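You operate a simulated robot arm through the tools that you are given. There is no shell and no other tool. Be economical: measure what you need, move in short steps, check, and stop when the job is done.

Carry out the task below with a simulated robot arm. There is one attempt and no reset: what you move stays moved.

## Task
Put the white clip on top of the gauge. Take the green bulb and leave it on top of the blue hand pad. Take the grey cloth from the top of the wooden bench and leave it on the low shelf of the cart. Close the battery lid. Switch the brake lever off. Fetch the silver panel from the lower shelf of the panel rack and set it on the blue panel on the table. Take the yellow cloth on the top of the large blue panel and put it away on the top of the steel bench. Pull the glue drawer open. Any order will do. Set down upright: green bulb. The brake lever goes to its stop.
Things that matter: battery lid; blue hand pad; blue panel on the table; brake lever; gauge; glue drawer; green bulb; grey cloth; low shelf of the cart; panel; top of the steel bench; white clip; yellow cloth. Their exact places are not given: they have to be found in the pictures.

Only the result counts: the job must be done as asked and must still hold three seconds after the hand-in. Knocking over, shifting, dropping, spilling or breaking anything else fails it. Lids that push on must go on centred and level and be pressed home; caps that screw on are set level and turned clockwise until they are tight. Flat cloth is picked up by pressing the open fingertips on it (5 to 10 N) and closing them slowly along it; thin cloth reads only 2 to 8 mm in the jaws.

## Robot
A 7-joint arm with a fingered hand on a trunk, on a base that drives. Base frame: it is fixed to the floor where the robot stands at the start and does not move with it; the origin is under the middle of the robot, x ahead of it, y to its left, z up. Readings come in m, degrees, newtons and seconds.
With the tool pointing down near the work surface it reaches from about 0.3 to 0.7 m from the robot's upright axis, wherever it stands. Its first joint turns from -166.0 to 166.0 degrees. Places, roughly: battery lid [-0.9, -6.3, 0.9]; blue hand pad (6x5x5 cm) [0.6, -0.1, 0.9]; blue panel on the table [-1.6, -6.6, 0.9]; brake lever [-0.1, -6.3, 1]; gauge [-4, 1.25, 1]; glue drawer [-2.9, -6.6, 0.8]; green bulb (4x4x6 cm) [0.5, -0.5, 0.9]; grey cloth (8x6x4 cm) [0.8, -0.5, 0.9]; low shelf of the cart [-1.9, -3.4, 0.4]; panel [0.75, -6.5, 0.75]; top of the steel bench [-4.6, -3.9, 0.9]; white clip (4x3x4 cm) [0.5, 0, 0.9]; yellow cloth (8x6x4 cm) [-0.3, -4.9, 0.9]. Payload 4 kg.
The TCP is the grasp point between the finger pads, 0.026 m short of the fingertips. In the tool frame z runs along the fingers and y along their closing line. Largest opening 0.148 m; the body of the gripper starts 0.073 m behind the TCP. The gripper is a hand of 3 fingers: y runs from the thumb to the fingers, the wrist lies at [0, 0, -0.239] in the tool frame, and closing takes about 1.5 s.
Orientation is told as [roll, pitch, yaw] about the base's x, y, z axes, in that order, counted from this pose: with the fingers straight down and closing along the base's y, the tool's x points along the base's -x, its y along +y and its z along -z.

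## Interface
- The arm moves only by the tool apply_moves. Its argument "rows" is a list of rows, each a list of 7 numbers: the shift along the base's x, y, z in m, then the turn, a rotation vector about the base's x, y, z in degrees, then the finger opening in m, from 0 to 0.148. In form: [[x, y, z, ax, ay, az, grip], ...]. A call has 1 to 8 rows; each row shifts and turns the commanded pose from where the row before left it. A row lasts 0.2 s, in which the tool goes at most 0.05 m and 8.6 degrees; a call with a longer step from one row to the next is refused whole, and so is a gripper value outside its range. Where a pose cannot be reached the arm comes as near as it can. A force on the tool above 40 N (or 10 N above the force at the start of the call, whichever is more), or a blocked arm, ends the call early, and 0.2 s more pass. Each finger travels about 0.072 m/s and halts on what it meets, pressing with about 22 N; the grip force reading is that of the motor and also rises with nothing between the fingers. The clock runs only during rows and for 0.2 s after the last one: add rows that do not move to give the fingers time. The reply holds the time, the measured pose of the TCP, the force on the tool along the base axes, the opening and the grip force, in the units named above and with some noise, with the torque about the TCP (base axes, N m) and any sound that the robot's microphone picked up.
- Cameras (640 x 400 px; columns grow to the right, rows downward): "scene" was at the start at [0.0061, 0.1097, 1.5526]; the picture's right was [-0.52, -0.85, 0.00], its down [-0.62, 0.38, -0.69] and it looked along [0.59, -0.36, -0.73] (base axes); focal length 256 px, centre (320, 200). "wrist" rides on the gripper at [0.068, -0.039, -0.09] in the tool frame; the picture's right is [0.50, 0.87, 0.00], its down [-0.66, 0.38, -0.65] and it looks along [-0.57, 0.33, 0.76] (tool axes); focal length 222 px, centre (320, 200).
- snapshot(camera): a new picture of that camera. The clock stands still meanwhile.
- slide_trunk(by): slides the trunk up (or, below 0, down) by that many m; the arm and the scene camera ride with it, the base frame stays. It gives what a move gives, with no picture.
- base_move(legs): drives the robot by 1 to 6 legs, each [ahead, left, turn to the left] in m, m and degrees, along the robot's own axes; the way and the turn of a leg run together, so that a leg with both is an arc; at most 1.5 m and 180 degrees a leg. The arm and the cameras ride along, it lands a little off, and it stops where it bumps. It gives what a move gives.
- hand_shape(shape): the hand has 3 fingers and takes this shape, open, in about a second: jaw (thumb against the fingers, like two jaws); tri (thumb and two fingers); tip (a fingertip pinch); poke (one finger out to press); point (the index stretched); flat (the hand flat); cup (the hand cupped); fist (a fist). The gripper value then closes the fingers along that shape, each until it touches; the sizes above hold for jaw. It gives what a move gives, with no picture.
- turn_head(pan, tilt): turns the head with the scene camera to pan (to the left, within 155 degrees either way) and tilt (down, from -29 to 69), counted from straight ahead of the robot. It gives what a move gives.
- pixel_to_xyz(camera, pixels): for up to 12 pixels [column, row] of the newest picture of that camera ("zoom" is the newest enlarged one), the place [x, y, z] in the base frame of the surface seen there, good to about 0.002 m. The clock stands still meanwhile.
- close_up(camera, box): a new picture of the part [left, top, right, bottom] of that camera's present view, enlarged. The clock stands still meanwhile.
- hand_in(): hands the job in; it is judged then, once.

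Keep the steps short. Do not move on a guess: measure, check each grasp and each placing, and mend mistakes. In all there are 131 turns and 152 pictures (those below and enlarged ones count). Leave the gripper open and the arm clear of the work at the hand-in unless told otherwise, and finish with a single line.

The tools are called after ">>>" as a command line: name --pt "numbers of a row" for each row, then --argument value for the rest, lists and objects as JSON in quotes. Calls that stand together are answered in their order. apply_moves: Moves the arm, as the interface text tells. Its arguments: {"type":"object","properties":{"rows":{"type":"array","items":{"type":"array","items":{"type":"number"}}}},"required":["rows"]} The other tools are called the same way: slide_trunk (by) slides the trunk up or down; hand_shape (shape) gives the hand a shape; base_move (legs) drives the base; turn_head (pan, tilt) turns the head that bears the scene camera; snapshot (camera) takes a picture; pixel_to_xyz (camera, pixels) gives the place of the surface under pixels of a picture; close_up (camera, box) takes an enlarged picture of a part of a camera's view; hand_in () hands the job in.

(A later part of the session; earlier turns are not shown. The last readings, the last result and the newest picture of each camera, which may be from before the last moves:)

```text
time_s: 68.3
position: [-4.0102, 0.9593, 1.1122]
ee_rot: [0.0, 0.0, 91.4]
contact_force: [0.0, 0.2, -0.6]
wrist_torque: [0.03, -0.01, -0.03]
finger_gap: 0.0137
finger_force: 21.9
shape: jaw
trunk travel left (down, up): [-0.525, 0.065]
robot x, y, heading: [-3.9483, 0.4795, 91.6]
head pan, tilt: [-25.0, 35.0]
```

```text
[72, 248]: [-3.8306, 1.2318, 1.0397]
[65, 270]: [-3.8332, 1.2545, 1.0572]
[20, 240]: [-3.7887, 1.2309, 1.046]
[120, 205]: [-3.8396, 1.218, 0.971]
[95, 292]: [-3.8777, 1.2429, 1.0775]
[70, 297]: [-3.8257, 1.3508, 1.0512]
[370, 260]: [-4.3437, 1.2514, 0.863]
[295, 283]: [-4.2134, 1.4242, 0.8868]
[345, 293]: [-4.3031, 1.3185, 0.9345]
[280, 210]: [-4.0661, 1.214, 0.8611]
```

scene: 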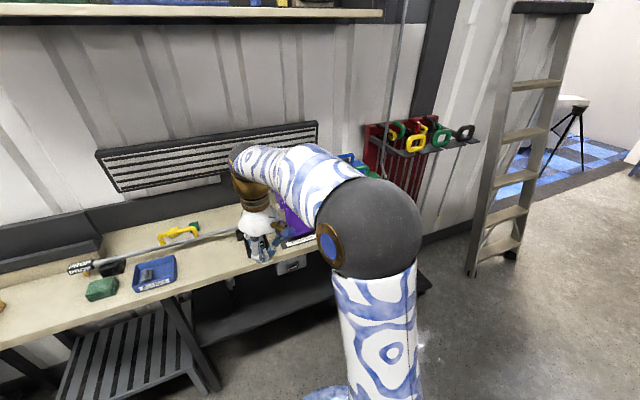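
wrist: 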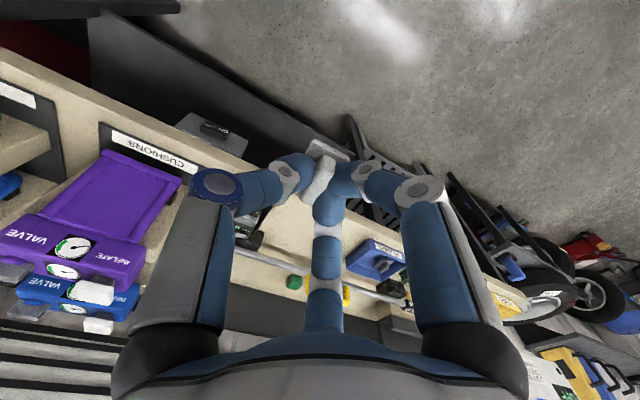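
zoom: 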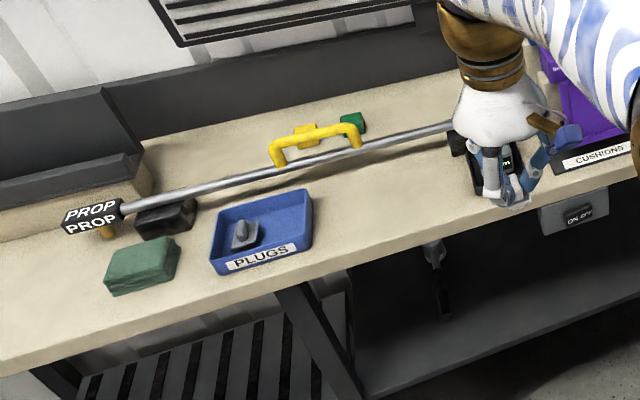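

A dark instrument with a green display is right behind the hand. I move the hand aside (toward -x and back) to see it.

>>> apply_moves --pt "0 -0.04 0.02 0 0 0 0" --pt "0 -0.04 0.02 0 0 0 0" --pt "-0.04 -0.02 0.01 0 0 0 0" --pt "-0.04 -0.02 0.01 0 0 0 0"

>>> turn_head --pan -5 --tilt 40

>>> snapshot --camera "scene"

>>> snapshot --camera "wrist"

```text
time_s: 69.3
position: [-4.091, 0.8394, 1.1711]
ee_rot: [-0.1, 0.0, 91.5]
contact_force: [-0.1, 0.1, 0.2]
wrist_torque: [0.01, 0.0, 0.0]
finger_gap: 0.0137
finger_force: 22.6
shape: jaw
trunk travel left (down, up): [-0.525, 0.065]
robot x, y, heading: [-3.9486, 0.48, 91.6]
head pan, tilt: [-25.0, 35.0]
```

```text
time_s: 70.1
position: [-4.0902, 0.8405, 1.1725]
ee_rot: [0.0, 0.0, 91.4]
contact_force: [0.4, -0.9, 0.6]
wrist_torque: [0.0, -0.02, -0.04]
finger_gap: 0.0137
finger_force: 22.0
shape: jaw
trunk travel left (down, up): [-0.525, 0.065]
robot x, y, heading: [-3.9457, 0.4775, 91.5]
head pan, tilt: [-5.0, 40.0]
```

```text
115 pictures are left
```

scene: 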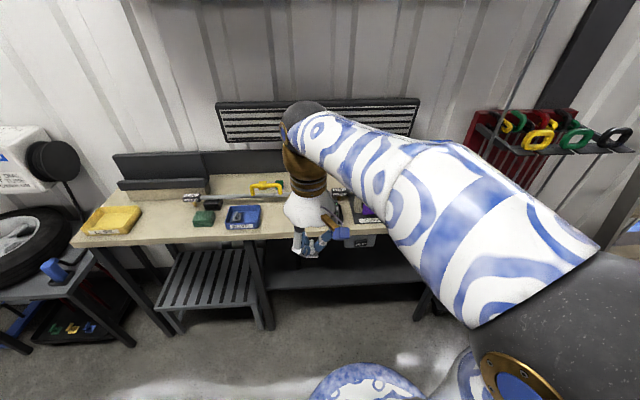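

```text
114 pictures are left
```

wrist: 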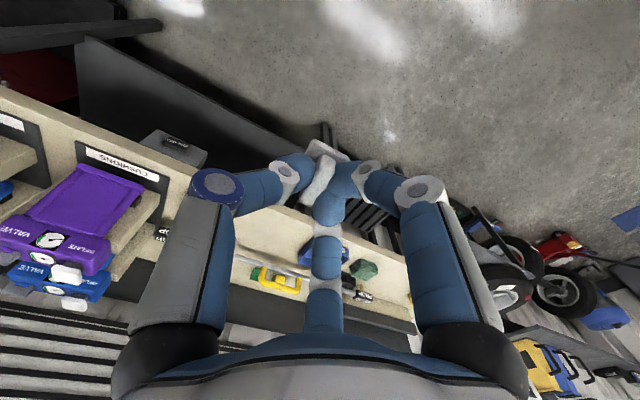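

The gauge sits behind the hand (scene ~340,193). I move the hand further to -x.

>>> apply_moves --pt "-0.045 0 0 0 0 0 0" --pt "-0.045 0 0 0 0 0 0" --pt "-0.045 0 0 0 0 0 0" --pt "-0.045 0 0 0 0 0 0" --pt "-0.045 0 0 0 0 0 0"

>>> close_up --camera "scene" --box '[260, 140, 420, 240]'

>>> close_up --camera "wrist" --box '[0, 140, 220, 300]'

```text
time_s: 71.3
position: [-4.3159, 0.8394, 1.1717]
ee_rot: [0.0, -0.1, 91.5]
contact_force: [-0.3, 0.8, 0.4]
wrist_torque: [0.04, 0.0, -0.01]
finger_gap: 0.0136
finger_force: 22.3
shape: jaw
trunk travel left (down, up): [-0.525, 0.065]
robot x, y, heading: [-3.9487, 0.4769, 91.5]
head pan, tilt: [-5.0, 40.0]
```

```text
4.00 times, centred on (340, 190) of scene
```

zoom: 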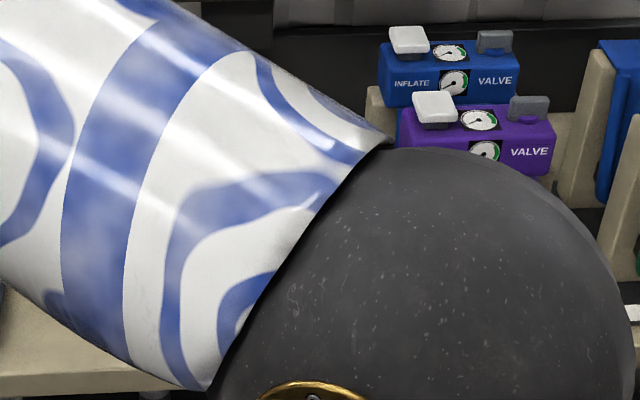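

```text
2.50 times, centred on (110, 220) of wrist
```

zoom: 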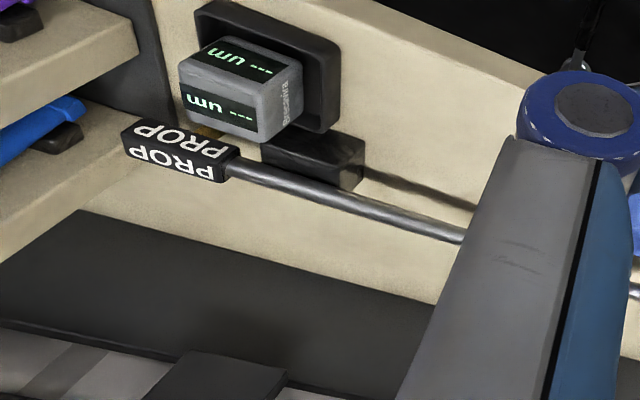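

The "um" display box is the gauge. I measure its top and neighbours.

>>> pixel_to_xyz --camera "zoom" --pixels '[[240, 60], [195, 65], [215, 38], [295, 70], [270, 90], [240, 80], [265, 45], [220, 110], [330, 50], [320, 120], [180, 150], [160, 165]]'

>>> close_up --camera "wrist" --box '[50, 140, 130, 190]'

```text
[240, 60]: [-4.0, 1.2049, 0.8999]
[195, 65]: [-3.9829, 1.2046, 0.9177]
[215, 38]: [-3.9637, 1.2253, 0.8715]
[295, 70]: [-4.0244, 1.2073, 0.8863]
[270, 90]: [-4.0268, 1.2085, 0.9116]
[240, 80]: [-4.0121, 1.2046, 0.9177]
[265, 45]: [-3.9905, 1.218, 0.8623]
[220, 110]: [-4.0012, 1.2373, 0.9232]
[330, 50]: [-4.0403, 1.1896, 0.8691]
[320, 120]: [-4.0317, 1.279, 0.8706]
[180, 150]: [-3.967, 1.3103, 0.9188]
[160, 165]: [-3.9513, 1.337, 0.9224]
```

```text
8.00 times, centred on (90, 165) of wrist
```

zoom: 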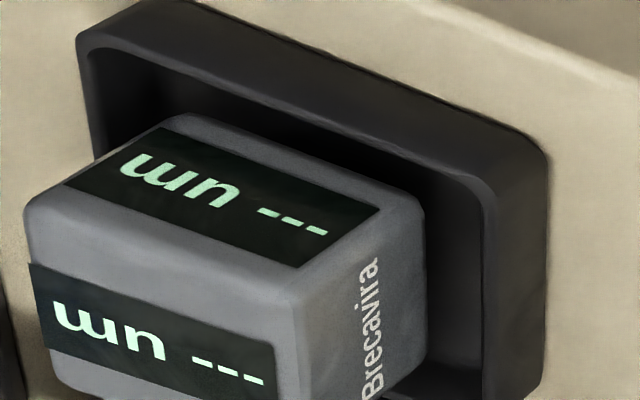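

The lower "um" face is the top. I measure its corners.

>>> pixel_to_xyz --camera "zoom" --pixels '[[45, 225], [160, 280], [290, 320], [60, 360], [280, 390], [150, 330], [160, 390]]'

>>> pixel_to_xyz --camera "wrist" --pixels '[[70, 192], [80, 193], [95, 192], [65, 187], [90, 188], [60, 190]]'

>>> close_up --camera "wrist" --box '[40, 150, 136, 210]'

```text
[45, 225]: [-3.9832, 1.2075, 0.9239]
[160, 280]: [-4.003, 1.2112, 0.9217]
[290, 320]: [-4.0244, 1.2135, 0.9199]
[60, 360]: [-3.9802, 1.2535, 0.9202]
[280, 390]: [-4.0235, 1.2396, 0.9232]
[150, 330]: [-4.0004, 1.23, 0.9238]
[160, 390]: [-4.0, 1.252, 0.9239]
```

```text
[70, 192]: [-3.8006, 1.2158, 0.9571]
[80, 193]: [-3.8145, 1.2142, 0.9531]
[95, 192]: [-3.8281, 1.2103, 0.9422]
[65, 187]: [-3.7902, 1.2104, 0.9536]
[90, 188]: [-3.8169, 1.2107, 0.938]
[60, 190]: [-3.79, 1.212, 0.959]
```

```text
6.67 times, centred on (88, 180) of wrist
```

zoom: 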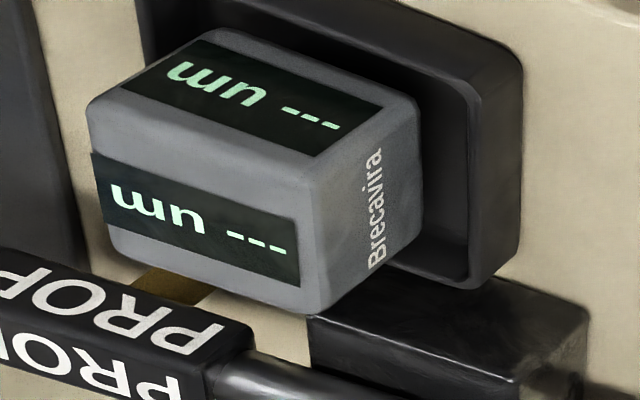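

>>> pixel_to_xyz --camera "zoom" --pixels '[[115, 245], [320, 308], [210, 285], [200, 150], [200, 220], [100, 110], [315, 185], [130, 300], [60, 280], [450, 330]]'

```text
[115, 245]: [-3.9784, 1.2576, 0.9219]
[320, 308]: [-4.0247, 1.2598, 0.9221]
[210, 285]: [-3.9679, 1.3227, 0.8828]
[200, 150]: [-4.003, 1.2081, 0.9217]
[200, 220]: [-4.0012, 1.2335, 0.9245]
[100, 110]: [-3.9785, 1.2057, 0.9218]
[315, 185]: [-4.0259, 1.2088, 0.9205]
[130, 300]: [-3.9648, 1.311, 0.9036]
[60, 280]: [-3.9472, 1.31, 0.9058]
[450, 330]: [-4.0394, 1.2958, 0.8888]
```

Gauge top: centre ≈ (-4.002, 1.234), z 0.924. I drive 0.18 m nearer, then carry the clip over at height.

>>> base_move --legs '[[0.18, 0, 0]]'

>>> apply_moves --pt "0.045 0 0 0 0 0 0" --pt "0.045 0 0 0 0 0 0" --pt "0.045 0 0 0 0 0 0" --pt "0.045 0 0 0 0 0 0" --pt "0.04 0.025 0 0 0 0 0" --pt "0.04 0.025 0 0 0 0 0" --pt "0.03 0.035 0 0 0 0 0" --pt "0.02 0.04 0 0 0 0 0"

```text
time_s: 72.8
position: [-4.319, 1.022, 1.1722]
ee_rot: [0.1, 0.1, 91.5]
contact_force: [0.4, 0.0, -0.6]
wrist_torque: [0.0, -0.02, 0.02]
finger_gap: 0.0139
finger_force: 22.2
shape: jaw
trunk travel left (down, up): [-0.525, 0.065]
robot x, y, heading: [-3.9523, 0.6626, 91.7]
head pan, tilt: [-5.0, 40.0]
```

```text
time_s: 74.6
position: [-4.0076, 1.146, 1.1734]
ee_rot: [-0.1, 0.0, 91.5]
contact_force: [0.5, 0.5, 0.0]
wrist_torque: [0.02, -0.05, -0.02]
finger_gap: 0.0139
finger_force: 22.0
shape: jaw
trunk travel left (down, up): [-0.525, 0.065]
robot x, y, heading: [-3.9505, 0.6609, 91.5]
head pan, tilt: [-5.0, 40.0]
```

I go over the gauge and partly down, then check clearance to the purple cushion.

>>> apply_moves --pt "0.002 0.044 0 0 0 0 0" --pt "0.002 0.044 0 0 0 0 0" --pt "0 0 -0.04 0 0 0 0"

>>> snapshot --camera "wrist"

>>> close_up --camera "scene" --box '[240, 120, 480, 270]'

```text
time_s: 75.4
position: [-4.0033, 1.2364, 1.1317]
ee_rot: [-0.1, 0.0, 91.4]
contact_force: [0.1, -0.4, -1.0]
wrist_torque: [-0.01, 0.0, -0.03]
finger_gap: 0.0139
finger_force: 21.7
shape: jaw
trunk travel left (down, up): [-0.525, 0.065]
robot x, y, heading: [-3.9515, 0.6626, 91.3]
head pan, tilt: [-5.0, 40.0]
```

```text
109 pictures are left
```

wrist: 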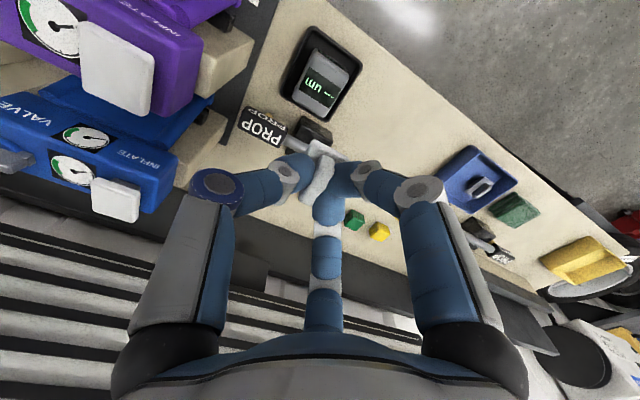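

```text
2.67 times, centred on (360, 195) of scene
```

zoom: 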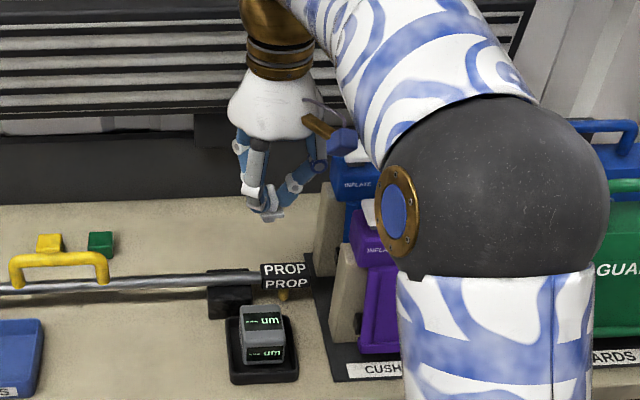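

>>> pixel_to_xyz --camera "wrist" --pixels '[[195, 80], [230, 50], [150, 70], [175, 180], [210, 140], [320, 65], [318, 95]]'

>>> close_up --camera "scene" --box '[316, 155, 396, 205]'

>>> close_up --camera "wrist" --box '[240, 100, 400, 220]'

```text
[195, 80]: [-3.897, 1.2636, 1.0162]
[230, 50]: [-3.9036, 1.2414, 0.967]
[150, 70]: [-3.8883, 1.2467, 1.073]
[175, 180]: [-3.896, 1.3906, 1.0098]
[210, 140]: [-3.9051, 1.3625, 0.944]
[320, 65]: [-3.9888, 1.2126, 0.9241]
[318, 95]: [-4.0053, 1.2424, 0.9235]
```

```text
8.00 times, centred on (356, 180) of scene
```

zoom: 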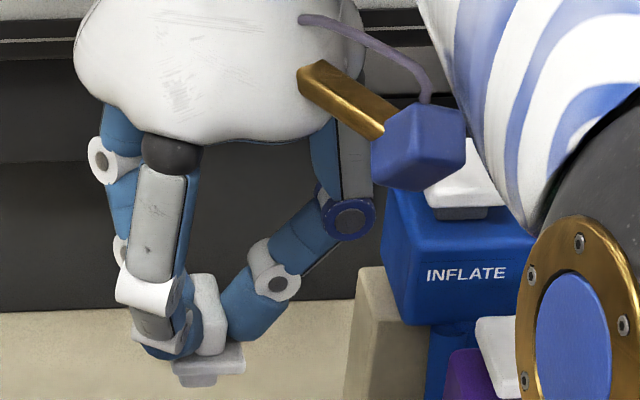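

```text
3.33 times, centred on (320, 160) of wrist
```

zoom: 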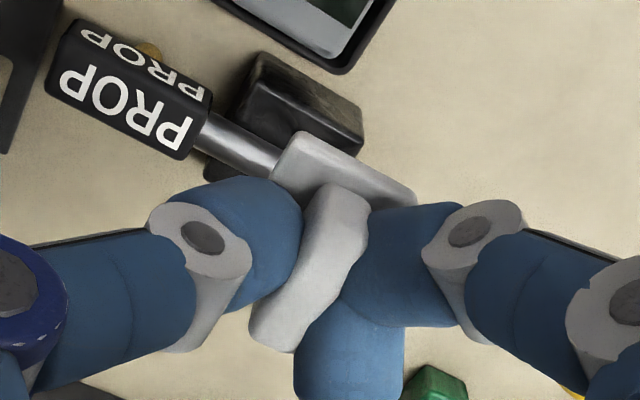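

Clearance is fine (≥4 cm). I lower toward the gauge top.

>>> apply_moves --pt "0.001 -0.002 -0.04 0 0 0 0" --pt "0 0 -0.045 0 0 0 0" --pt "0 0 -0.035 0 0 0 0" --pt "0 0 -0.02 0 0 0 0" --pt "0 0 -0.005 0 0 0 0" --pt "0 0 -0.003 0 0 0 0" --pt "0 0 -0.002 0 0 0 0"

>>> close_up --camera "scene" --box '[296, 165, 376, 215]'

>>> close_up --camera "wrist" --box '[240, 100, 400, 220]'

```text
time_s: 77.0
position: [-4.0034, 1.2334, 0.9838]
ee_rot: [0.0, 0.0, 91.5]
contact_force: [-0.5, -0.4, -0.3]
wrist_torque: [0.0, 0.0, -0.01]
finger_gap: 0.0138
finger_force: 21.8
shape: jaw
trunk travel left (down, up): [-0.525, 0.065]
robot x, y, heading: [-3.9505, 0.664, 91.5]
head pan, tilt: [-5.0, 40.0]
```

```text
8.00 times, centred on (336, 190) of scene
```

zoom: 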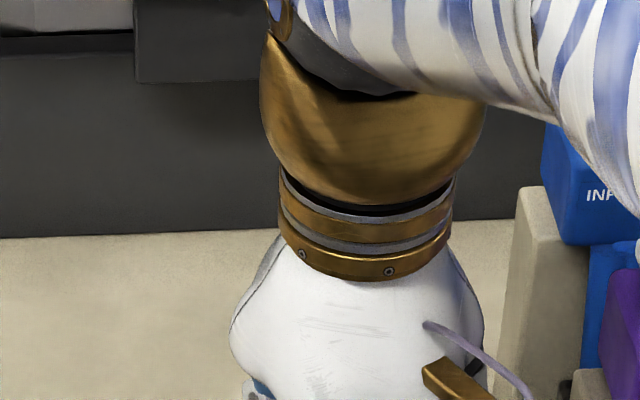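

```text
3.33 times, centred on (320, 160) of wrist
```

zoom: 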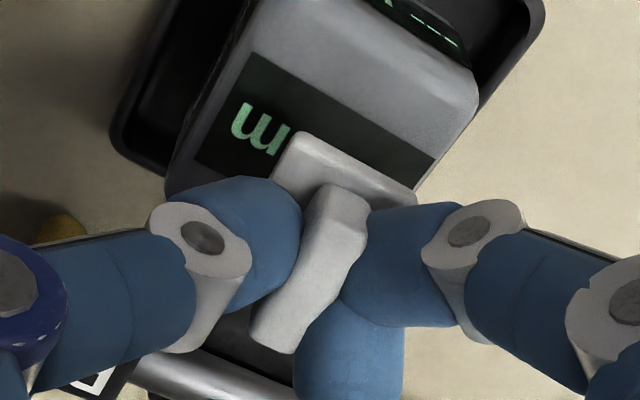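

Not touching yet; continue in small steps.

>>> apply_moves --pt "0 0 -0.004 0 0 0 0" --pt "0 0 -0.003 0 0 0 0" --pt "0 0 -0.002 0 0 0 0" --pt "0 0 -0.002 0 0 0 0"

```text
time_s: 78.0
position: [-4.0028, 1.2326, 0.972]
ee_rot: [0.0, 0.0, 91.5]
contact_force: [0.8, -0.1, 0.7]
wrist_torque: [-0.01, -0.02, 0.02]
finger_gap: 0.0138
finger_force: 22.0
shape: jaw
trunk travel left (down, up): [-0.525, 0.065]
robot x, y, heading: [-3.9508, 0.6603, 91.7]
head pan, tilt: [-5.0, 40.0]
```

>>> apply_moves --pt "0 0 -0.003 0 0 0 0" --pt "0 0 -0.002 0 0 0 0" --pt "0 0 -0.002 0 0 0 0"

>>> close_up --camera "wrist" --box '[240, 100, 400, 220]'

```text
time_s: 79.0
position: [-4.0032, 1.233, 0.9704]
ee_rot: [0.0, -0.7, 91.3]
contact_force: [0.0, -2.9, 21.9]
wrist_torque: [-0.13, -0.13, 0.01]
finger_gap: 0.0156
finger_force: 22.5
shape: jaw
trunk travel left (down, up): [-0.525, 0.065]
robot x, y, heading: [-3.9515, 0.6571, 91.5]
head pan, tilt: [-5.0, 40.0]
stopped in row 3: the force on the tool passed its limit at 41 N (the readings are from after the stop); the commanded pose is now the measured one
```

```text
3.33 times, centred on (320, 160) of wrist
```

zoom: 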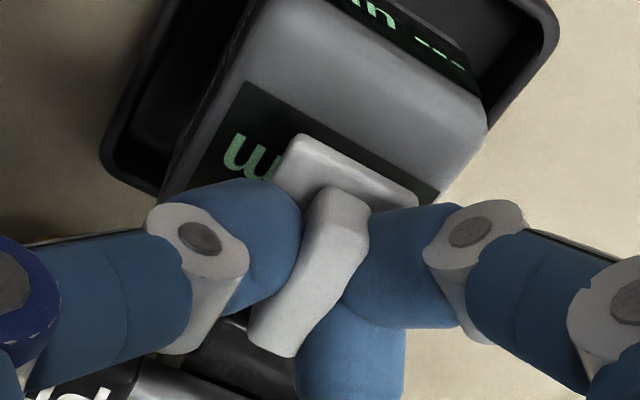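

Contact made. I check the clip's position over the gauge before releasing.

>>> pixel_to_xyz --camera "zoom" --pixels '[[298, 142], [275, 195], [410, 195], [360, 180], [270, 350], [335, 200], [250, 110], [435, 195], [235, 335], [240, 320]]'

```text
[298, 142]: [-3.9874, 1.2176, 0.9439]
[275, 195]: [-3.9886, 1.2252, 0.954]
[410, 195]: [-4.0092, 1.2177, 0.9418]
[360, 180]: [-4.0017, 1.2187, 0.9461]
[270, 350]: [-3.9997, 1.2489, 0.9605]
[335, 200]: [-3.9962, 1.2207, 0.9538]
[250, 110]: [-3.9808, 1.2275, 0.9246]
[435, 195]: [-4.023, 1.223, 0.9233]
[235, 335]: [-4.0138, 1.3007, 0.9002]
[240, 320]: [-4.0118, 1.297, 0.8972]
```

Clip is centred on the gauge. I relax the pressure, open, and rise.

>>> apply_moves --pt "0 0 0.002 0 0 0 0.01" --pt "0 0 0 0 0 0 0.02" --pt "0 0 0 0 0 0 0.035" --pt "0 0 0 0 0 0 0.05" --pt "0 0 0 0 0 0 0.05" --pt "0 0 0.04 0 0 0 0.05" --pt "0 0 0.045 0 0 0 0.05" --pt "0 0 0.045 0 0 0 0.05"

>>> apply_moves --pt "0 -0.045 0.03 0 0 0 0.08" --pt "0 -0.045 0.03 0 0 0 0.1" --pt "0 -0.045 0.02 0 0 0 0.1" --pt "0 -0.045 0 0 0 0 0.1"

>>> snapshot --camera "wrist"

```text
time_s: 80.8
position: [-4.0034, 1.2321, 1.1004]
ee_rot: [0.0, -0.3, 91.4]
contact_force: [-0.2, -0.5, -0.4]
wrist_torque: [0.01, 0.01, 0.0]
finger_gap: 0.0497
finger_force: 0.1
shape: jaw
trunk travel left (down, up): [-0.525, 0.065]
robot x, y, heading: [-3.9539, 0.6577, 91.8]
head pan, tilt: [-5.0, 40.0]
```

```text
refused: row 1 steps farther than a row can; nothing moved
```

```text
102 pictures are left
```

wrist: 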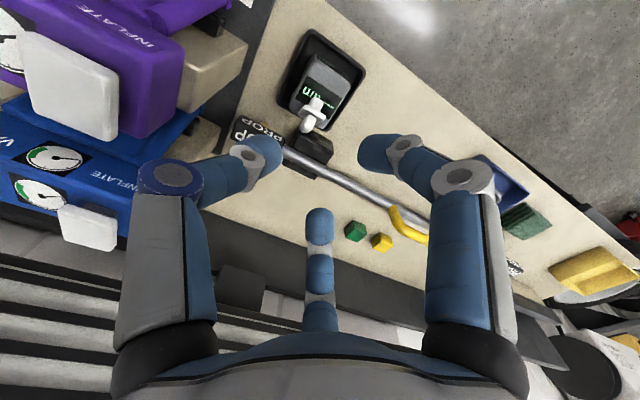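

The clip stands on the gauge. I retract the hand and drive back toward the first table.

>>> apply_moves --pt "0 -0.04 0.025 0 0 0 0.08" --pt "0 -0.04 0.025 0 0 0 0.1" --pt "0 -0.045 0.02 0 0 0 0.1" --pt "0 -0.045 0 0 0 0 0.1"

>>> base_move --legs '[[-0.12, 0, 0], [0, 0, -91.7], [1.5, 0, 0]]'

```text
time_s: 81.8
position: [-4.004, 1.0611, 1.17]
ee_rot: [0.0, -0.5, 91.4]
contact_force: [0.3, 0.6, -0.5]
wrist_torque: [0.0, 0.03, 0.03]
finger_gap: 0.0995
finger_force: 0.0
shape: jaw
trunk travel left (down, up): [-0.525, 0.065]
robot x, y, heading: [-3.9557, 0.664, 91.4]
head pan, tilt: [-5.0, 40.0]
```

```text
time_s: 93.9
position: [-2.0517, 0.6096, 1.1702]
ee_rot: [0.0, -0.4, 1.0]
contact_force: [-0.4, -0.1, -0.3]
wrist_torque: [0.01, 0.01, -0.02]
finger_gap: 0.0996
finger_force: 0.0
shape: jaw
trunk travel left (down, up): [-0.525, 0.065]
robot x, y, heading: [-2.4501, 0.5614, 1.0]
head pan, tilt: [-5.0, 40.0]
```

>>> base_move --legs '[[1.5, 0, -1], [0.35, 0, 0], [0.7, -1.06, 0]]'

>>> turn_head --pan 0 --tilt 45

>>> snapshot --camera "wrist"

```text
time_s: 109.1
position: [0.476, -0.4809, 1.17]
ee_rot: [0.0, -0.2, -1.4]
contact_force: [0.0, 0.3, 0.0]
wrist_torque: [0.02, 0.01, -0.04]
finger_gap: 0.0993
finger_force: 0.1
shape: jaw
trunk travel left (down, up): [-0.525, 0.065]
robot x, y, heading: [0.0715, -0.5102, -1.2]
head pan, tilt: [-5.0, 40.0]
```

```text
time_s: 109.8
position: [0.4759, -0.4807, 1.1703]
ee_rot: [0.1, -0.2, -1.4]
contact_force: [0.4, 0.6, 0.3]
wrist_torque: [-0.01, -0.01, 0.02]
finger_gap: 0.0997
finger_force: 0.0
shape: jaw
trunk travel left (down, up): [-0.525, 0.065]
robot x, y, heading: [0.076, -0.5111, -1.4]
head pan, tilt: [0.0, 45.0]
```

```text
101 pictures are left
```

wrist: 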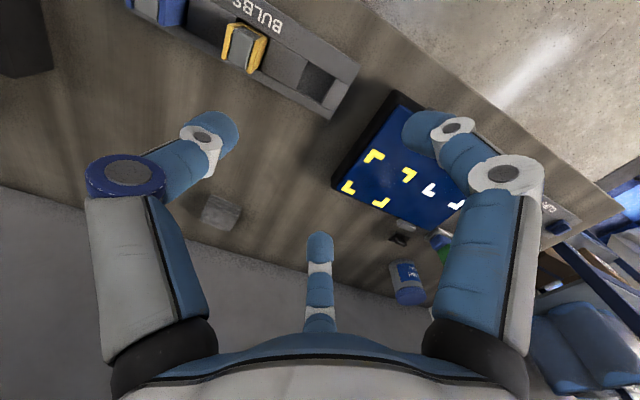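

The cloth is at (222,212). I measure it and nudge the base 0.05 m nearer.

>>> close_up --camera "wrist" --box '[182, 187, 262, 237]'

>>> pixel_to_xyz --camera "zoom" --pixels '[[160, 200], [450, 170], [240, 90], [300, 200], [400, 320], [200, 290], [400, 160], [320, 300], [250, 100], [470, 220]]'

>>> base_move --legs '[[0.05, -0.02, 1]]'

```text
8.00 times, centred on (222, 212) of wrist
```

zoom: 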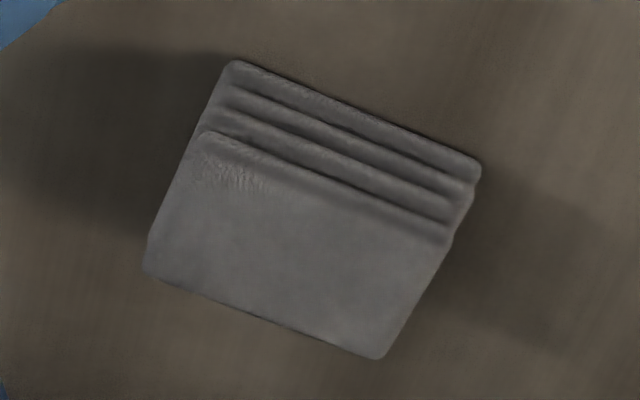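

```text
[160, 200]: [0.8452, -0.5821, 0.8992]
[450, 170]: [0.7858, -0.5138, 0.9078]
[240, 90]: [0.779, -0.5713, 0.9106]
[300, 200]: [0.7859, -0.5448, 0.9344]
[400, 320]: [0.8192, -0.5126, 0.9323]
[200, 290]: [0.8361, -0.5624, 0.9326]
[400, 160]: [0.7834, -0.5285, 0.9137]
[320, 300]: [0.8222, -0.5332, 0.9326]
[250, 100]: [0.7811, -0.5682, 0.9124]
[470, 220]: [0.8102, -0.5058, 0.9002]
```

```text
time_s: 110.7
position: [0.5254, -0.4954, 1.17]
ee_rot: [0.0, -0.3, -0.3]
contact_force: [0.2, 0.1, -0.3]
wrist_torque: [0.02, 0.0, 0.03]
finger_gap: 0.0993
finger_force: 0.1
shape: jaw
trunk travel left (down, up): [-0.525, 0.065]
robot x, y, heading: [0.1239, -0.531, -0.6]
head pan, tilt: [0.0, 45.0]
```

Cloth block: centre ≈ (0.810, -0.541), top 0.934. I check the wall shelf clearance in the scene camera first.

>>> snapshot --camera "scene"

>>> pixel_to_xyz --camera "scene" --pixels '[[320, 20], [450, 30], [200, 30], [500, 100], [420, 60], [100, 60]]'

```text
99 pictures are left
```

scene: 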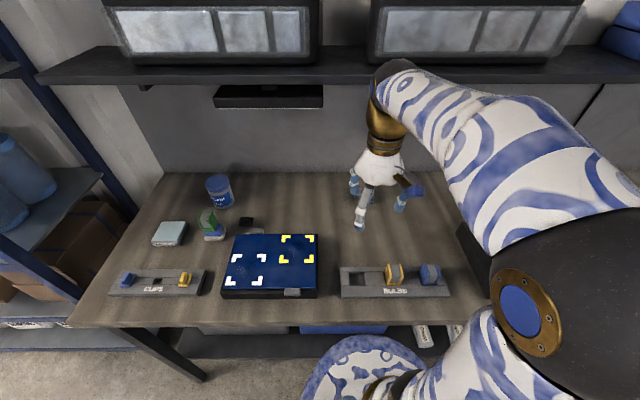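

```text
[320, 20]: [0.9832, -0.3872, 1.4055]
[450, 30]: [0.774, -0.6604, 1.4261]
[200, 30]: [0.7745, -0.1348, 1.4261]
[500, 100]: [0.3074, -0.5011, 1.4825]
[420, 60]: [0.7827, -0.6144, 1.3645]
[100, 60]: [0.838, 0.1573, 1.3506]
```

A shelf overhangs at z≈1.35 for x>0.77, so I go down first at x≈0.66, then slide in low over the cloth.

>>> apply_moves --pt "0.045 -0.015 0 0 0 0 0.11" --pt "0.045 -0.015 0 0 0 0 0.11" --pt "0.045 -0.016 0 0 0 0 0.11" --pt "0 0 -0.048 0 0 0 0.11" --pt "0 0 -0.048 0 0 0 0.11" --pt "0 0 -0.048 0 0 0 0.11" --pt "0 0 -0.046 0 0 0 0.11"

>>> apply_moves --pt "0.045 0 0 0 0 0 0.11" --pt "0.045 0 0 0 0 0 0.11" --pt "0.045 0 0 0 0 0 0.11" --pt "0.015 0 0 0 0 0 0.11"

>>> snapshot --camera "wrist"

```text
time_s: 112.3
position: [0.6616, -0.5414, 0.979]
ee_rot: [0.0, -0.3, -0.3]
contact_force: [-0.2, 1.1, 0.8]
wrist_torque: [-0.02, -0.03, 0.02]
finger_gap: 0.1097
finger_force: 0.1
shape: jaw
trunk travel left (down, up): [-0.525, 0.065]
robot x, y, heading: [0.1229, -0.5339, -0.5]
head pan, tilt: [0.0, 45.0]
```

```text
time_s: 113.3
position: [0.8108, -0.5442, 0.9788]
ee_rot: [0.0, -0.2, -0.4]
contact_force: [0.2, -0.2, 0.2]
wrist_torque: [0.0, 0.04, 0.02]
finger_gap: 0.1093
finger_force: 0.0
shape: jaw
trunk travel left (down, up): [-0.525, 0.065]
robot x, y, heading: [0.1248, -0.5334, -0.2]
head pan, tilt: [0.0, 45.0]
```

```text
98 pictures are left
```

wrist: 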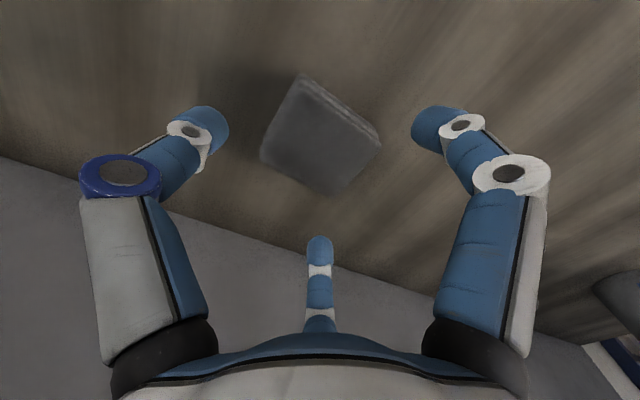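

Centred. Down to z≈0.931 and close.

>>> apply_moves --pt "0 0.001 -0.02 0 0 0 0.11" --pt "0 0 -0.02 0 0 0 0.11" --pt "0 0 -0.007 0 0 0 0.11" --pt "0 0 0 0 0 0 0.09" --pt "0 0 0 0 0 0 0.07" --pt "0 0 0 0 0 0 0.05" --pt "0 0 0 0 0 0 0.035" --pt "0 0 0 0 0 0 0.035"

>>> snapshot --camera "wrist"

```text
time_s: 115.1
position: [0.8107, -0.54, 0.9327]
ee_rot: [0.0, -0.2, -0.3]
contact_force: [0.7, 0.3, -0.4]
wrist_torque: [0.02, 0.0, 0.03]
finger_gap: 0.0626
finger_force: 22.0
shape: jaw
trunk travel left (down, up): [-0.525, 0.065]
robot x, y, heading: [0.1238, -0.5334, -0.3]
head pan, tilt: [0.0, 45.0]
```

```text
97 pictures are left
```

wrist: 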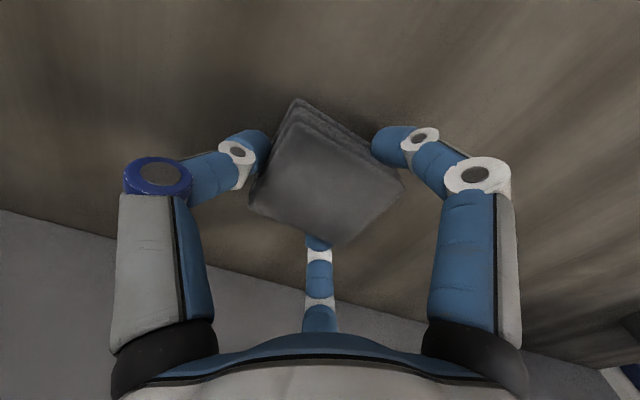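

Held at 63 mm. Lift 4.5 cm, pull back low, then up.

>>> apply_moves --pt "0 0 0.02 0 0 0 0.035" --pt "0 0 0.03 0 0 0 0.035" --pt "-0.045 0 0 0 0 0 0.035" --pt "-0.045 0 0 0 0 0 0.035" --pt "-0.045 0 0 0 0 0 0.035" --pt "-0.015 0 0 0 0 0 0.035" --pt "0 0 0.045 0 0 0 0.035" --pt "0 0 0.045 0 0 0 0.035"

>>> apply_moves --pt "-0.02 0 0.035 0 0 0 0.035" --pt "-0.03 0 0.035 0 0 0 0.035" --pt "-0.045 0 0 0 0 0 0.035" --pt "-0.045 0 0 0 0 0 0.035" --pt "-0.045 0 0 0 0 0 0.035"

>>> base_move --legs '[[-0.5, 0, 0], [0, 0, -120]]'

>>> turn_head --pan 25 --tilt 20

>>> snapshot --camera "scene"

```text
time_s: 116.9
position: [0.6594, -0.5391, 1.0739]
ee_rot: [0.0, -0.4, -0.3]
contact_force: [1.6, -0.9, -0.2]
wrist_torque: [0.0, 0.01, -0.02]
finger_gap: 0.0618
finger_force: 21.5
shape: jaw
trunk travel left (down, up): [-0.525, 0.065]
robot x, y, heading: [0.1225, -0.5366, -0.3]
head pan, tilt: [0.0, 45.0]
```

```text
time_s: 118.1
position: [0.4744, -0.5403, 1.1427]
ee_rot: [0.0, -0.3, -0.5]
contact_force: [0.7, -0.1, -1.1]
wrist_torque: [0.0, -0.02, 0.0]
finger_gap: 0.0614
finger_force: 22.5
shape: jaw
trunk travel left (down, up): [-0.525, 0.065]
robot x, y, heading: [0.1242, -0.533, -0.5]
head pan, tilt: [0.0, 45.0]
```

```text
time_s: 126.0
position: [-0.5521, -0.8395, 1.1422]
ee_rot: [0.0, -0.4, -119.3]
contact_force: [0.2, -0.1, -0.6]
wrist_torque: [-0.04, -0.03, 0.02]
finger_gap: 0.0615
finger_force: 22.0
shape: jaw
trunk travel left (down, up): [-0.525, 0.065]
robot x, y, heading: [-0.377, -0.532, -119.2]
head pan, tilt: [0.0, 45.0]
```

```text
time_s: 126.9
position: [-0.5525, -0.8407, 1.1412]
ee_rot: [0.0, -0.2, -119.3]
contact_force: [0.8, 0.0, -0.4]
wrist_torque: [-0.02, -0.02, 0.01]
finger_gap: 0.0613
finger_force: 21.8
shape: jaw
trunk travel left (down, up): [-0.525, 0.065]
robot x, y, heading: [-0.3736, -0.5367, -118.8]
head pan, tilt: [25.0, 20.0]
```

```text
96 pictures are left
```

scene: 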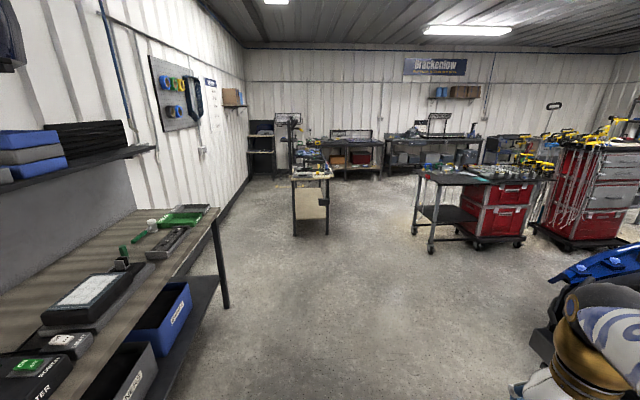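

The cart with its low black shelf is at (440,215). I enlarge and measure.

>>> close_up --camera "scene" --box '[400, 140, 560, 260]'

>>> pixel_to_xyz --camera "scene" --pixels '[[450, 213], [425, 208], [470, 217], [432, 250], [482, 243], [420, 175], [480, 181], [535, 180], [516, 235], [300, 232], [225, 305], [325, 232]]'

```text
3.33 times, centred on (480, 200) of scene
```

zoom: 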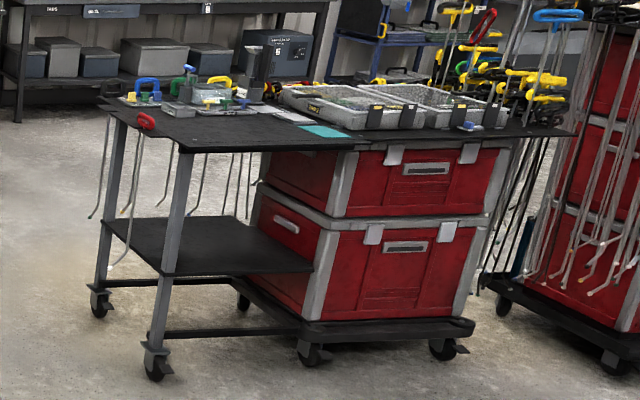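

```text
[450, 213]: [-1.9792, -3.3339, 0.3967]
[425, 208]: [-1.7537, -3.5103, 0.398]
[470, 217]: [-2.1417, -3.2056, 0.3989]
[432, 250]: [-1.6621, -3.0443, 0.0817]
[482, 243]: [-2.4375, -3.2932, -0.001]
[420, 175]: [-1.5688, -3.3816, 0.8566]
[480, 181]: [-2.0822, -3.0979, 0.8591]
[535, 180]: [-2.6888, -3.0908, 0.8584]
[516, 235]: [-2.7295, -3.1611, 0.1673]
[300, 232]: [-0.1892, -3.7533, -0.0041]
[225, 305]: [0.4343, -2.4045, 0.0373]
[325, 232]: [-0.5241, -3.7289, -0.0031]
```

The front side between left leg and red boxes looks the free way in. I look right to see how the car limits the space there.

>>> turn_head --pan -30 --tilt 30

>>> snapshot --camera "scene"

>>> turn_head --pan 10 --tilt 25

>>> snapshot --camera "scene"

```text
time_s: 128.2
position: [-0.5512, -0.8393, 1.1431]
ee_rot: [0.0, -0.3, -119.2]
contact_force: [0.4, 0.1, -1.0]
wrist_torque: [-0.03, 0.01, -0.01]
finger_gap: 0.0614
finger_force: 21.9
shape: jaw
trunk travel left (down, up): [-0.525, 0.065]
robot x, y, heading: [-0.3754, -0.5306, -118.8]
head pan, tilt: [-30.0, 30.0]
```

```text
94 pictures are left
```

scene: 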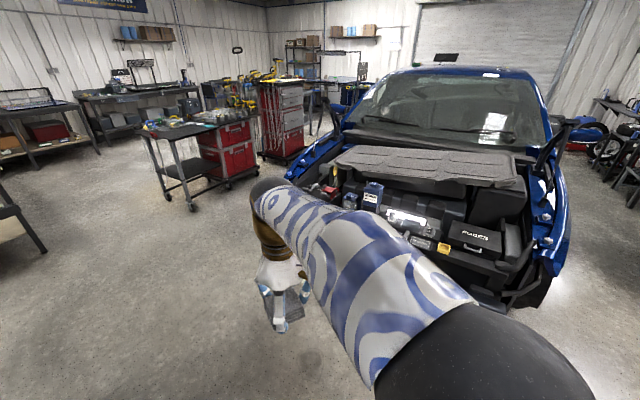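

```text
time_s: 129.2
position: [-0.5513, -0.8401, 1.1416]
ee_rot: [0.0, -0.3, -119.2]
contact_force: [0.2, -0.5, -1.0]
wrist_torque: [0.0, -0.02, -0.01]
finger_gap: 0.0614
finger_force: 22.1
shape: jaw
trunk travel left (down, up): [-0.525, 0.065]
robot x, y, heading: [-0.379, -0.5329, -119.4]
head pan, tilt: [10.0, 25.0]
```

```text
93 pictures are left
```

scene: 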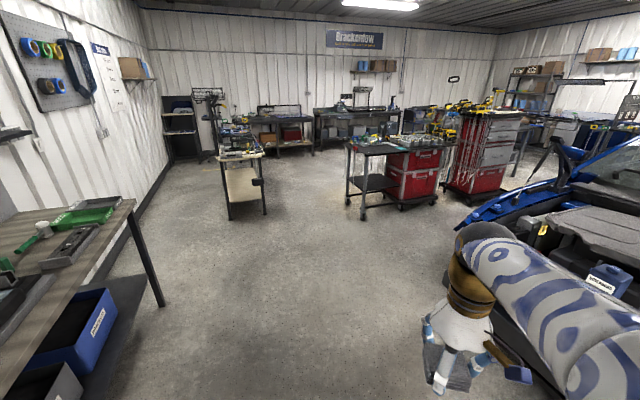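

>>> pixel_to_xyz --camera "scene" --pixels '[[470, 225], [490, 205], [530, 185], [560, 170], [380, 180], [353, 175], [362, 218], [395, 207], [350, 205], [345, 145], [366, 156], [265, 210]]'

>>> close_up --camera "scene" --box '[330, 120, 490, 230]'

```text
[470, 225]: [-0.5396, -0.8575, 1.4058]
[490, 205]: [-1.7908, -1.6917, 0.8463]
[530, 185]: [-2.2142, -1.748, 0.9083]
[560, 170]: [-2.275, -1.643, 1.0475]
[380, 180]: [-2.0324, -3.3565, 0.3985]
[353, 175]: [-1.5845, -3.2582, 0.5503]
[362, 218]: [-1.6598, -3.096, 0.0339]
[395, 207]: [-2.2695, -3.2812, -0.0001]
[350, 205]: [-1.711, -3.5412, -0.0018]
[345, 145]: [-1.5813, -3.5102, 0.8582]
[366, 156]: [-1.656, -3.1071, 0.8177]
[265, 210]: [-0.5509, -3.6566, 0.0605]
```

```text
3.64 times, centred on (410, 175) of scene
```

zoom: 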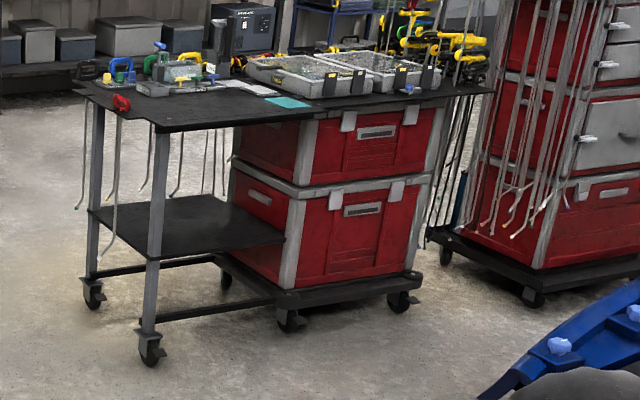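

The lane between car (y≈-1.75) and cart (y≈-3.06) is wide enough. I drive round to face the cart's front at x≈-1.9.

>>> base_move --legs '[[0, 0, 29.2], [1.5, 0, 0], [0.4, -0.35, 0], [0, -1.15, 0]]'

>>> turn_head --pan 12 --tilt 50

>>> snapshot --camera "scene"

```text
time_s: 146.4
position: [-1.899, -2.7997, 1.142]
ee_rot: [0.1, -0.3, -90.8]
contact_force: [-0.6, -0.9, -0.7]
wrist_torque: [0.0, -0.01, 0.05]
finger_gap: 0.0611
finger_force: 21.7
shape: jaw
trunk travel left (down, up): [-0.525, 0.065]
robot x, y, heading: [-1.8909, -2.443, -90.8]
head pan, tilt: [10.0, 25.0]
```

```text
time_s: 147.3
position: [-1.8986, -2.7995, 1.1424]
ee_rot: [0.1, -0.3, -90.8]
contact_force: [-0.1, 0.3, 0.0]
wrist_torque: [-0.01, 0.0, 0.02]
finger_gap: 0.0614
finger_force: 22.1
shape: jaw
trunk travel left (down, up): [-0.525, 0.065]
robot x, y, heading: [-1.8895, -2.4456, -90.7]
head pan, tilt: [12.0, 50.0]
```

```text
91 pictures are left
```

scene: 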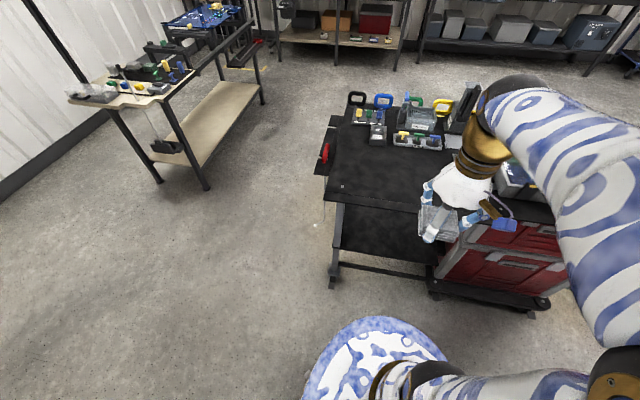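

I measure the low shelf's front edge, table edge and the red box edge.

>>> pixel_to_xyz --camera "scene" --pixels '[[345, 248], [390, 255], [430, 258], [400, 230], [350, 225], [335, 203], [430, 211], [445, 255], [338, 240], [430, 225], [460, 275], [415, 212]]'

>>> close_up --camera "scene" --box '[310, 170, 470, 300]'

```text
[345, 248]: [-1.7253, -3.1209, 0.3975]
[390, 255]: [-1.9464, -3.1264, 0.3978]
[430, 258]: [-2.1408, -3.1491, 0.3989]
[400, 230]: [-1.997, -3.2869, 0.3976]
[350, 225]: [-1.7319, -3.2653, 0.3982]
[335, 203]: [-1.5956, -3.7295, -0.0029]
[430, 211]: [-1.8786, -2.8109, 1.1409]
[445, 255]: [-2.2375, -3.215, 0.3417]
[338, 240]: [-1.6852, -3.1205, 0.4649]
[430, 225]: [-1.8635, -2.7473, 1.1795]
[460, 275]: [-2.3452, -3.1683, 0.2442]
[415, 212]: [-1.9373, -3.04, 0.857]
```

```text
3.08 times, centred on (390, 235) of scene
```

zoom: 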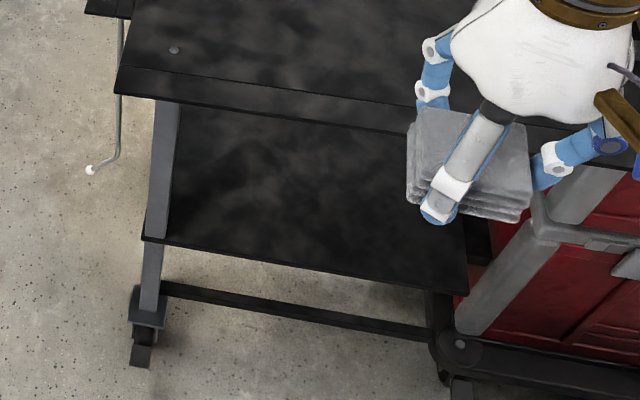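

Shelf z 0.398, front edge y≈-3.12; table edge y≈-3.04. I lower the trunk by 0.5 m.

>>> slide_trunk --by -0.5

>>> apply_moves --pt "0 0 0 -8 0 0 0.035" --pt "0 -0.01 0 -8 0 0 0.035" --pt "0 -0.02 -0.01 -8 0 0 0.035" --pt "0 -0.03 -0.02 -8 0 0 0.035" --pt "-0.01 -0.03 -0.02 -8 0 0 0.035" --pt "-0.01 -0.03 -0.02 -5 0 0 0.035"

>>> snapshot --camera "scene"

>>> snapshot --camera "wrist"

```text
refused: -0.5 is not a number from -0.4 to 0.4
```

```text
time_s: 148.7
position: [-1.9204, -2.9202, 1.0708]
ee_rot: [0.6, -45.3, -91.0]
contact_force: [0.2, -0.2, 0.2]
wrist_torque: [0.02, -0.03, 0.04]
finger_gap: 0.0601
finger_force: 21.8
shape: jaw
trunk travel left (down, up): [-0.525, 0.065]
robot x, y, heading: [-1.8886, -2.448, -90.4]
head pan, tilt: [12.0, 50.0]
```

```text
89 pictures are left
```

scene: 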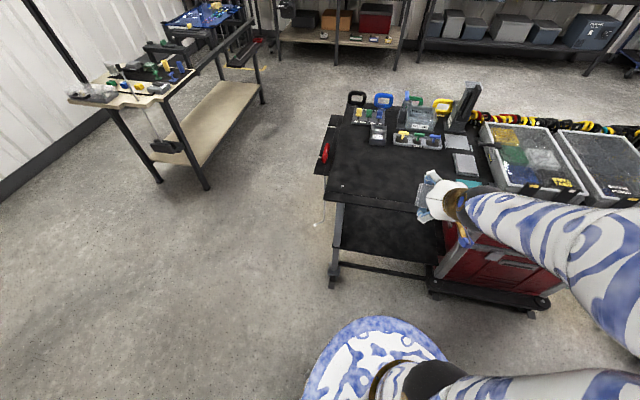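

```text
88 pictures are left
```

wrist: 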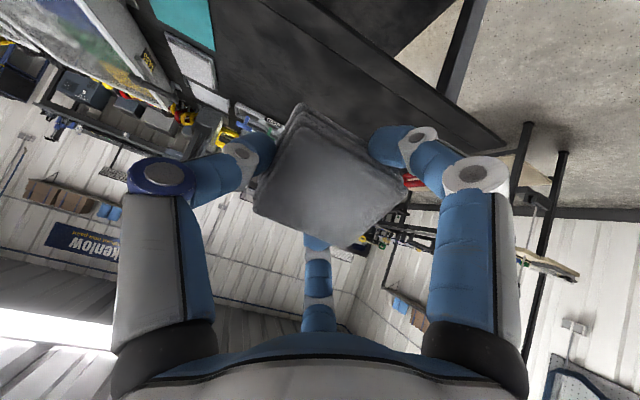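

The tilt works; the cloth tip is still ~6 cm outside the table edge. I lower the trunk in two steps.

>>> slide_trunk --by -0.4

>>> slide_trunk --by -0.12

>>> snapshot --camera "scene"

>>> snapshot --camera "wrist"

```text
time_s: 152.6
position: [-1.9207, -2.9178, 0.6716]
ee_rot: [0.7, -45.3, -91.1]
contact_force: [-0.4, 0.6, -0.2]
wrist_torque: [-0.02, 0.0, -0.01]
finger_gap: 0.06
finger_force: 21.7
shape: jaw
trunk travel left (down, up): [-0.125, 0.465]
robot x, y, heading: [-1.891, -2.448, -90.8]
head pan, tilt: [12.0, 50.0]
```

```text
time_s: 154.1
position: [-1.9204, -2.9192, 0.5524]
ee_rot: [0.7, -45.3, -91.1]
contact_force: [-0.7, -0.4, -0.1]
wrist_torque: [-0.02, 0.0, 0.01]
finger_gap: 0.0601
finger_force: 22.1
shape: jaw
trunk travel left (down, up): [-0.005, 0.585]
robot x, y, heading: [-1.8895, -2.4453, -90.5]
head pan, tilt: [12.0, 50.0]
```

```text
87 pictures are left
```

scene: 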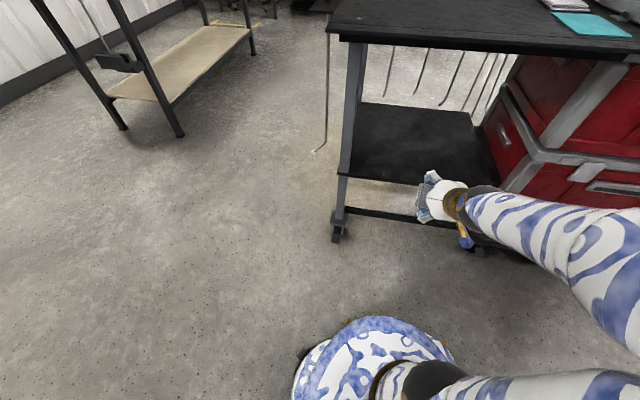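

```text
86 pictures are left
```

wrist: 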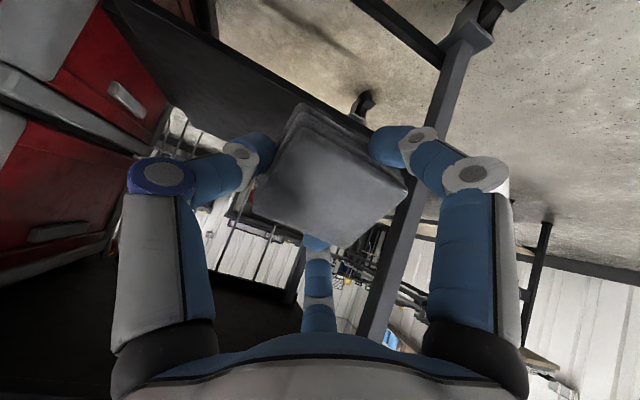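

I slide the cloth in under the table edge while lowering slightly.

>>> apply_moves --pt "0 -0.03 -0.02 0 0 0 0.035" --pt "0 -0.035 -0.02 0 0 0 0.035" --pt "0 -0.045 -0.01 0 0 0 0.035" --pt "0 -0.045 0 0 0 0 0.035" --pt "0 -0.045 0 0 0 0 0.035" --pt "0 -0.045 0 0 0 0 0.035" --pt "0 -0.035 0 0 0 0 0.035"

>>> snapshot --camera "scene"

```text
time_s: 155.7
position: [-1.9115, -3.1377, 0.4532]
ee_rot: [0.9, -46.3, -91.2]
contact_force: [-0.4, -0.2, 0.1]
wrist_torque: [0.01, -0.01, -0.03]
finger_gap: 0.059
finger_force: 21.9
shape: jaw
out of reach, approached as far as the arm can: row 2, 4, 5, 6, 7
trunk travel left (down, up): [-0.005, 0.585]
robot x, y, heading: [-1.8859, -2.4451, -90.8]
head pan, tilt: [12.0, 50.0]
```

```text
85 pictures are left
```

scene: 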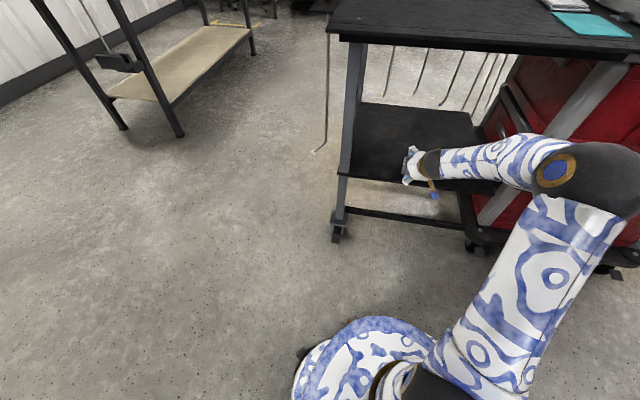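

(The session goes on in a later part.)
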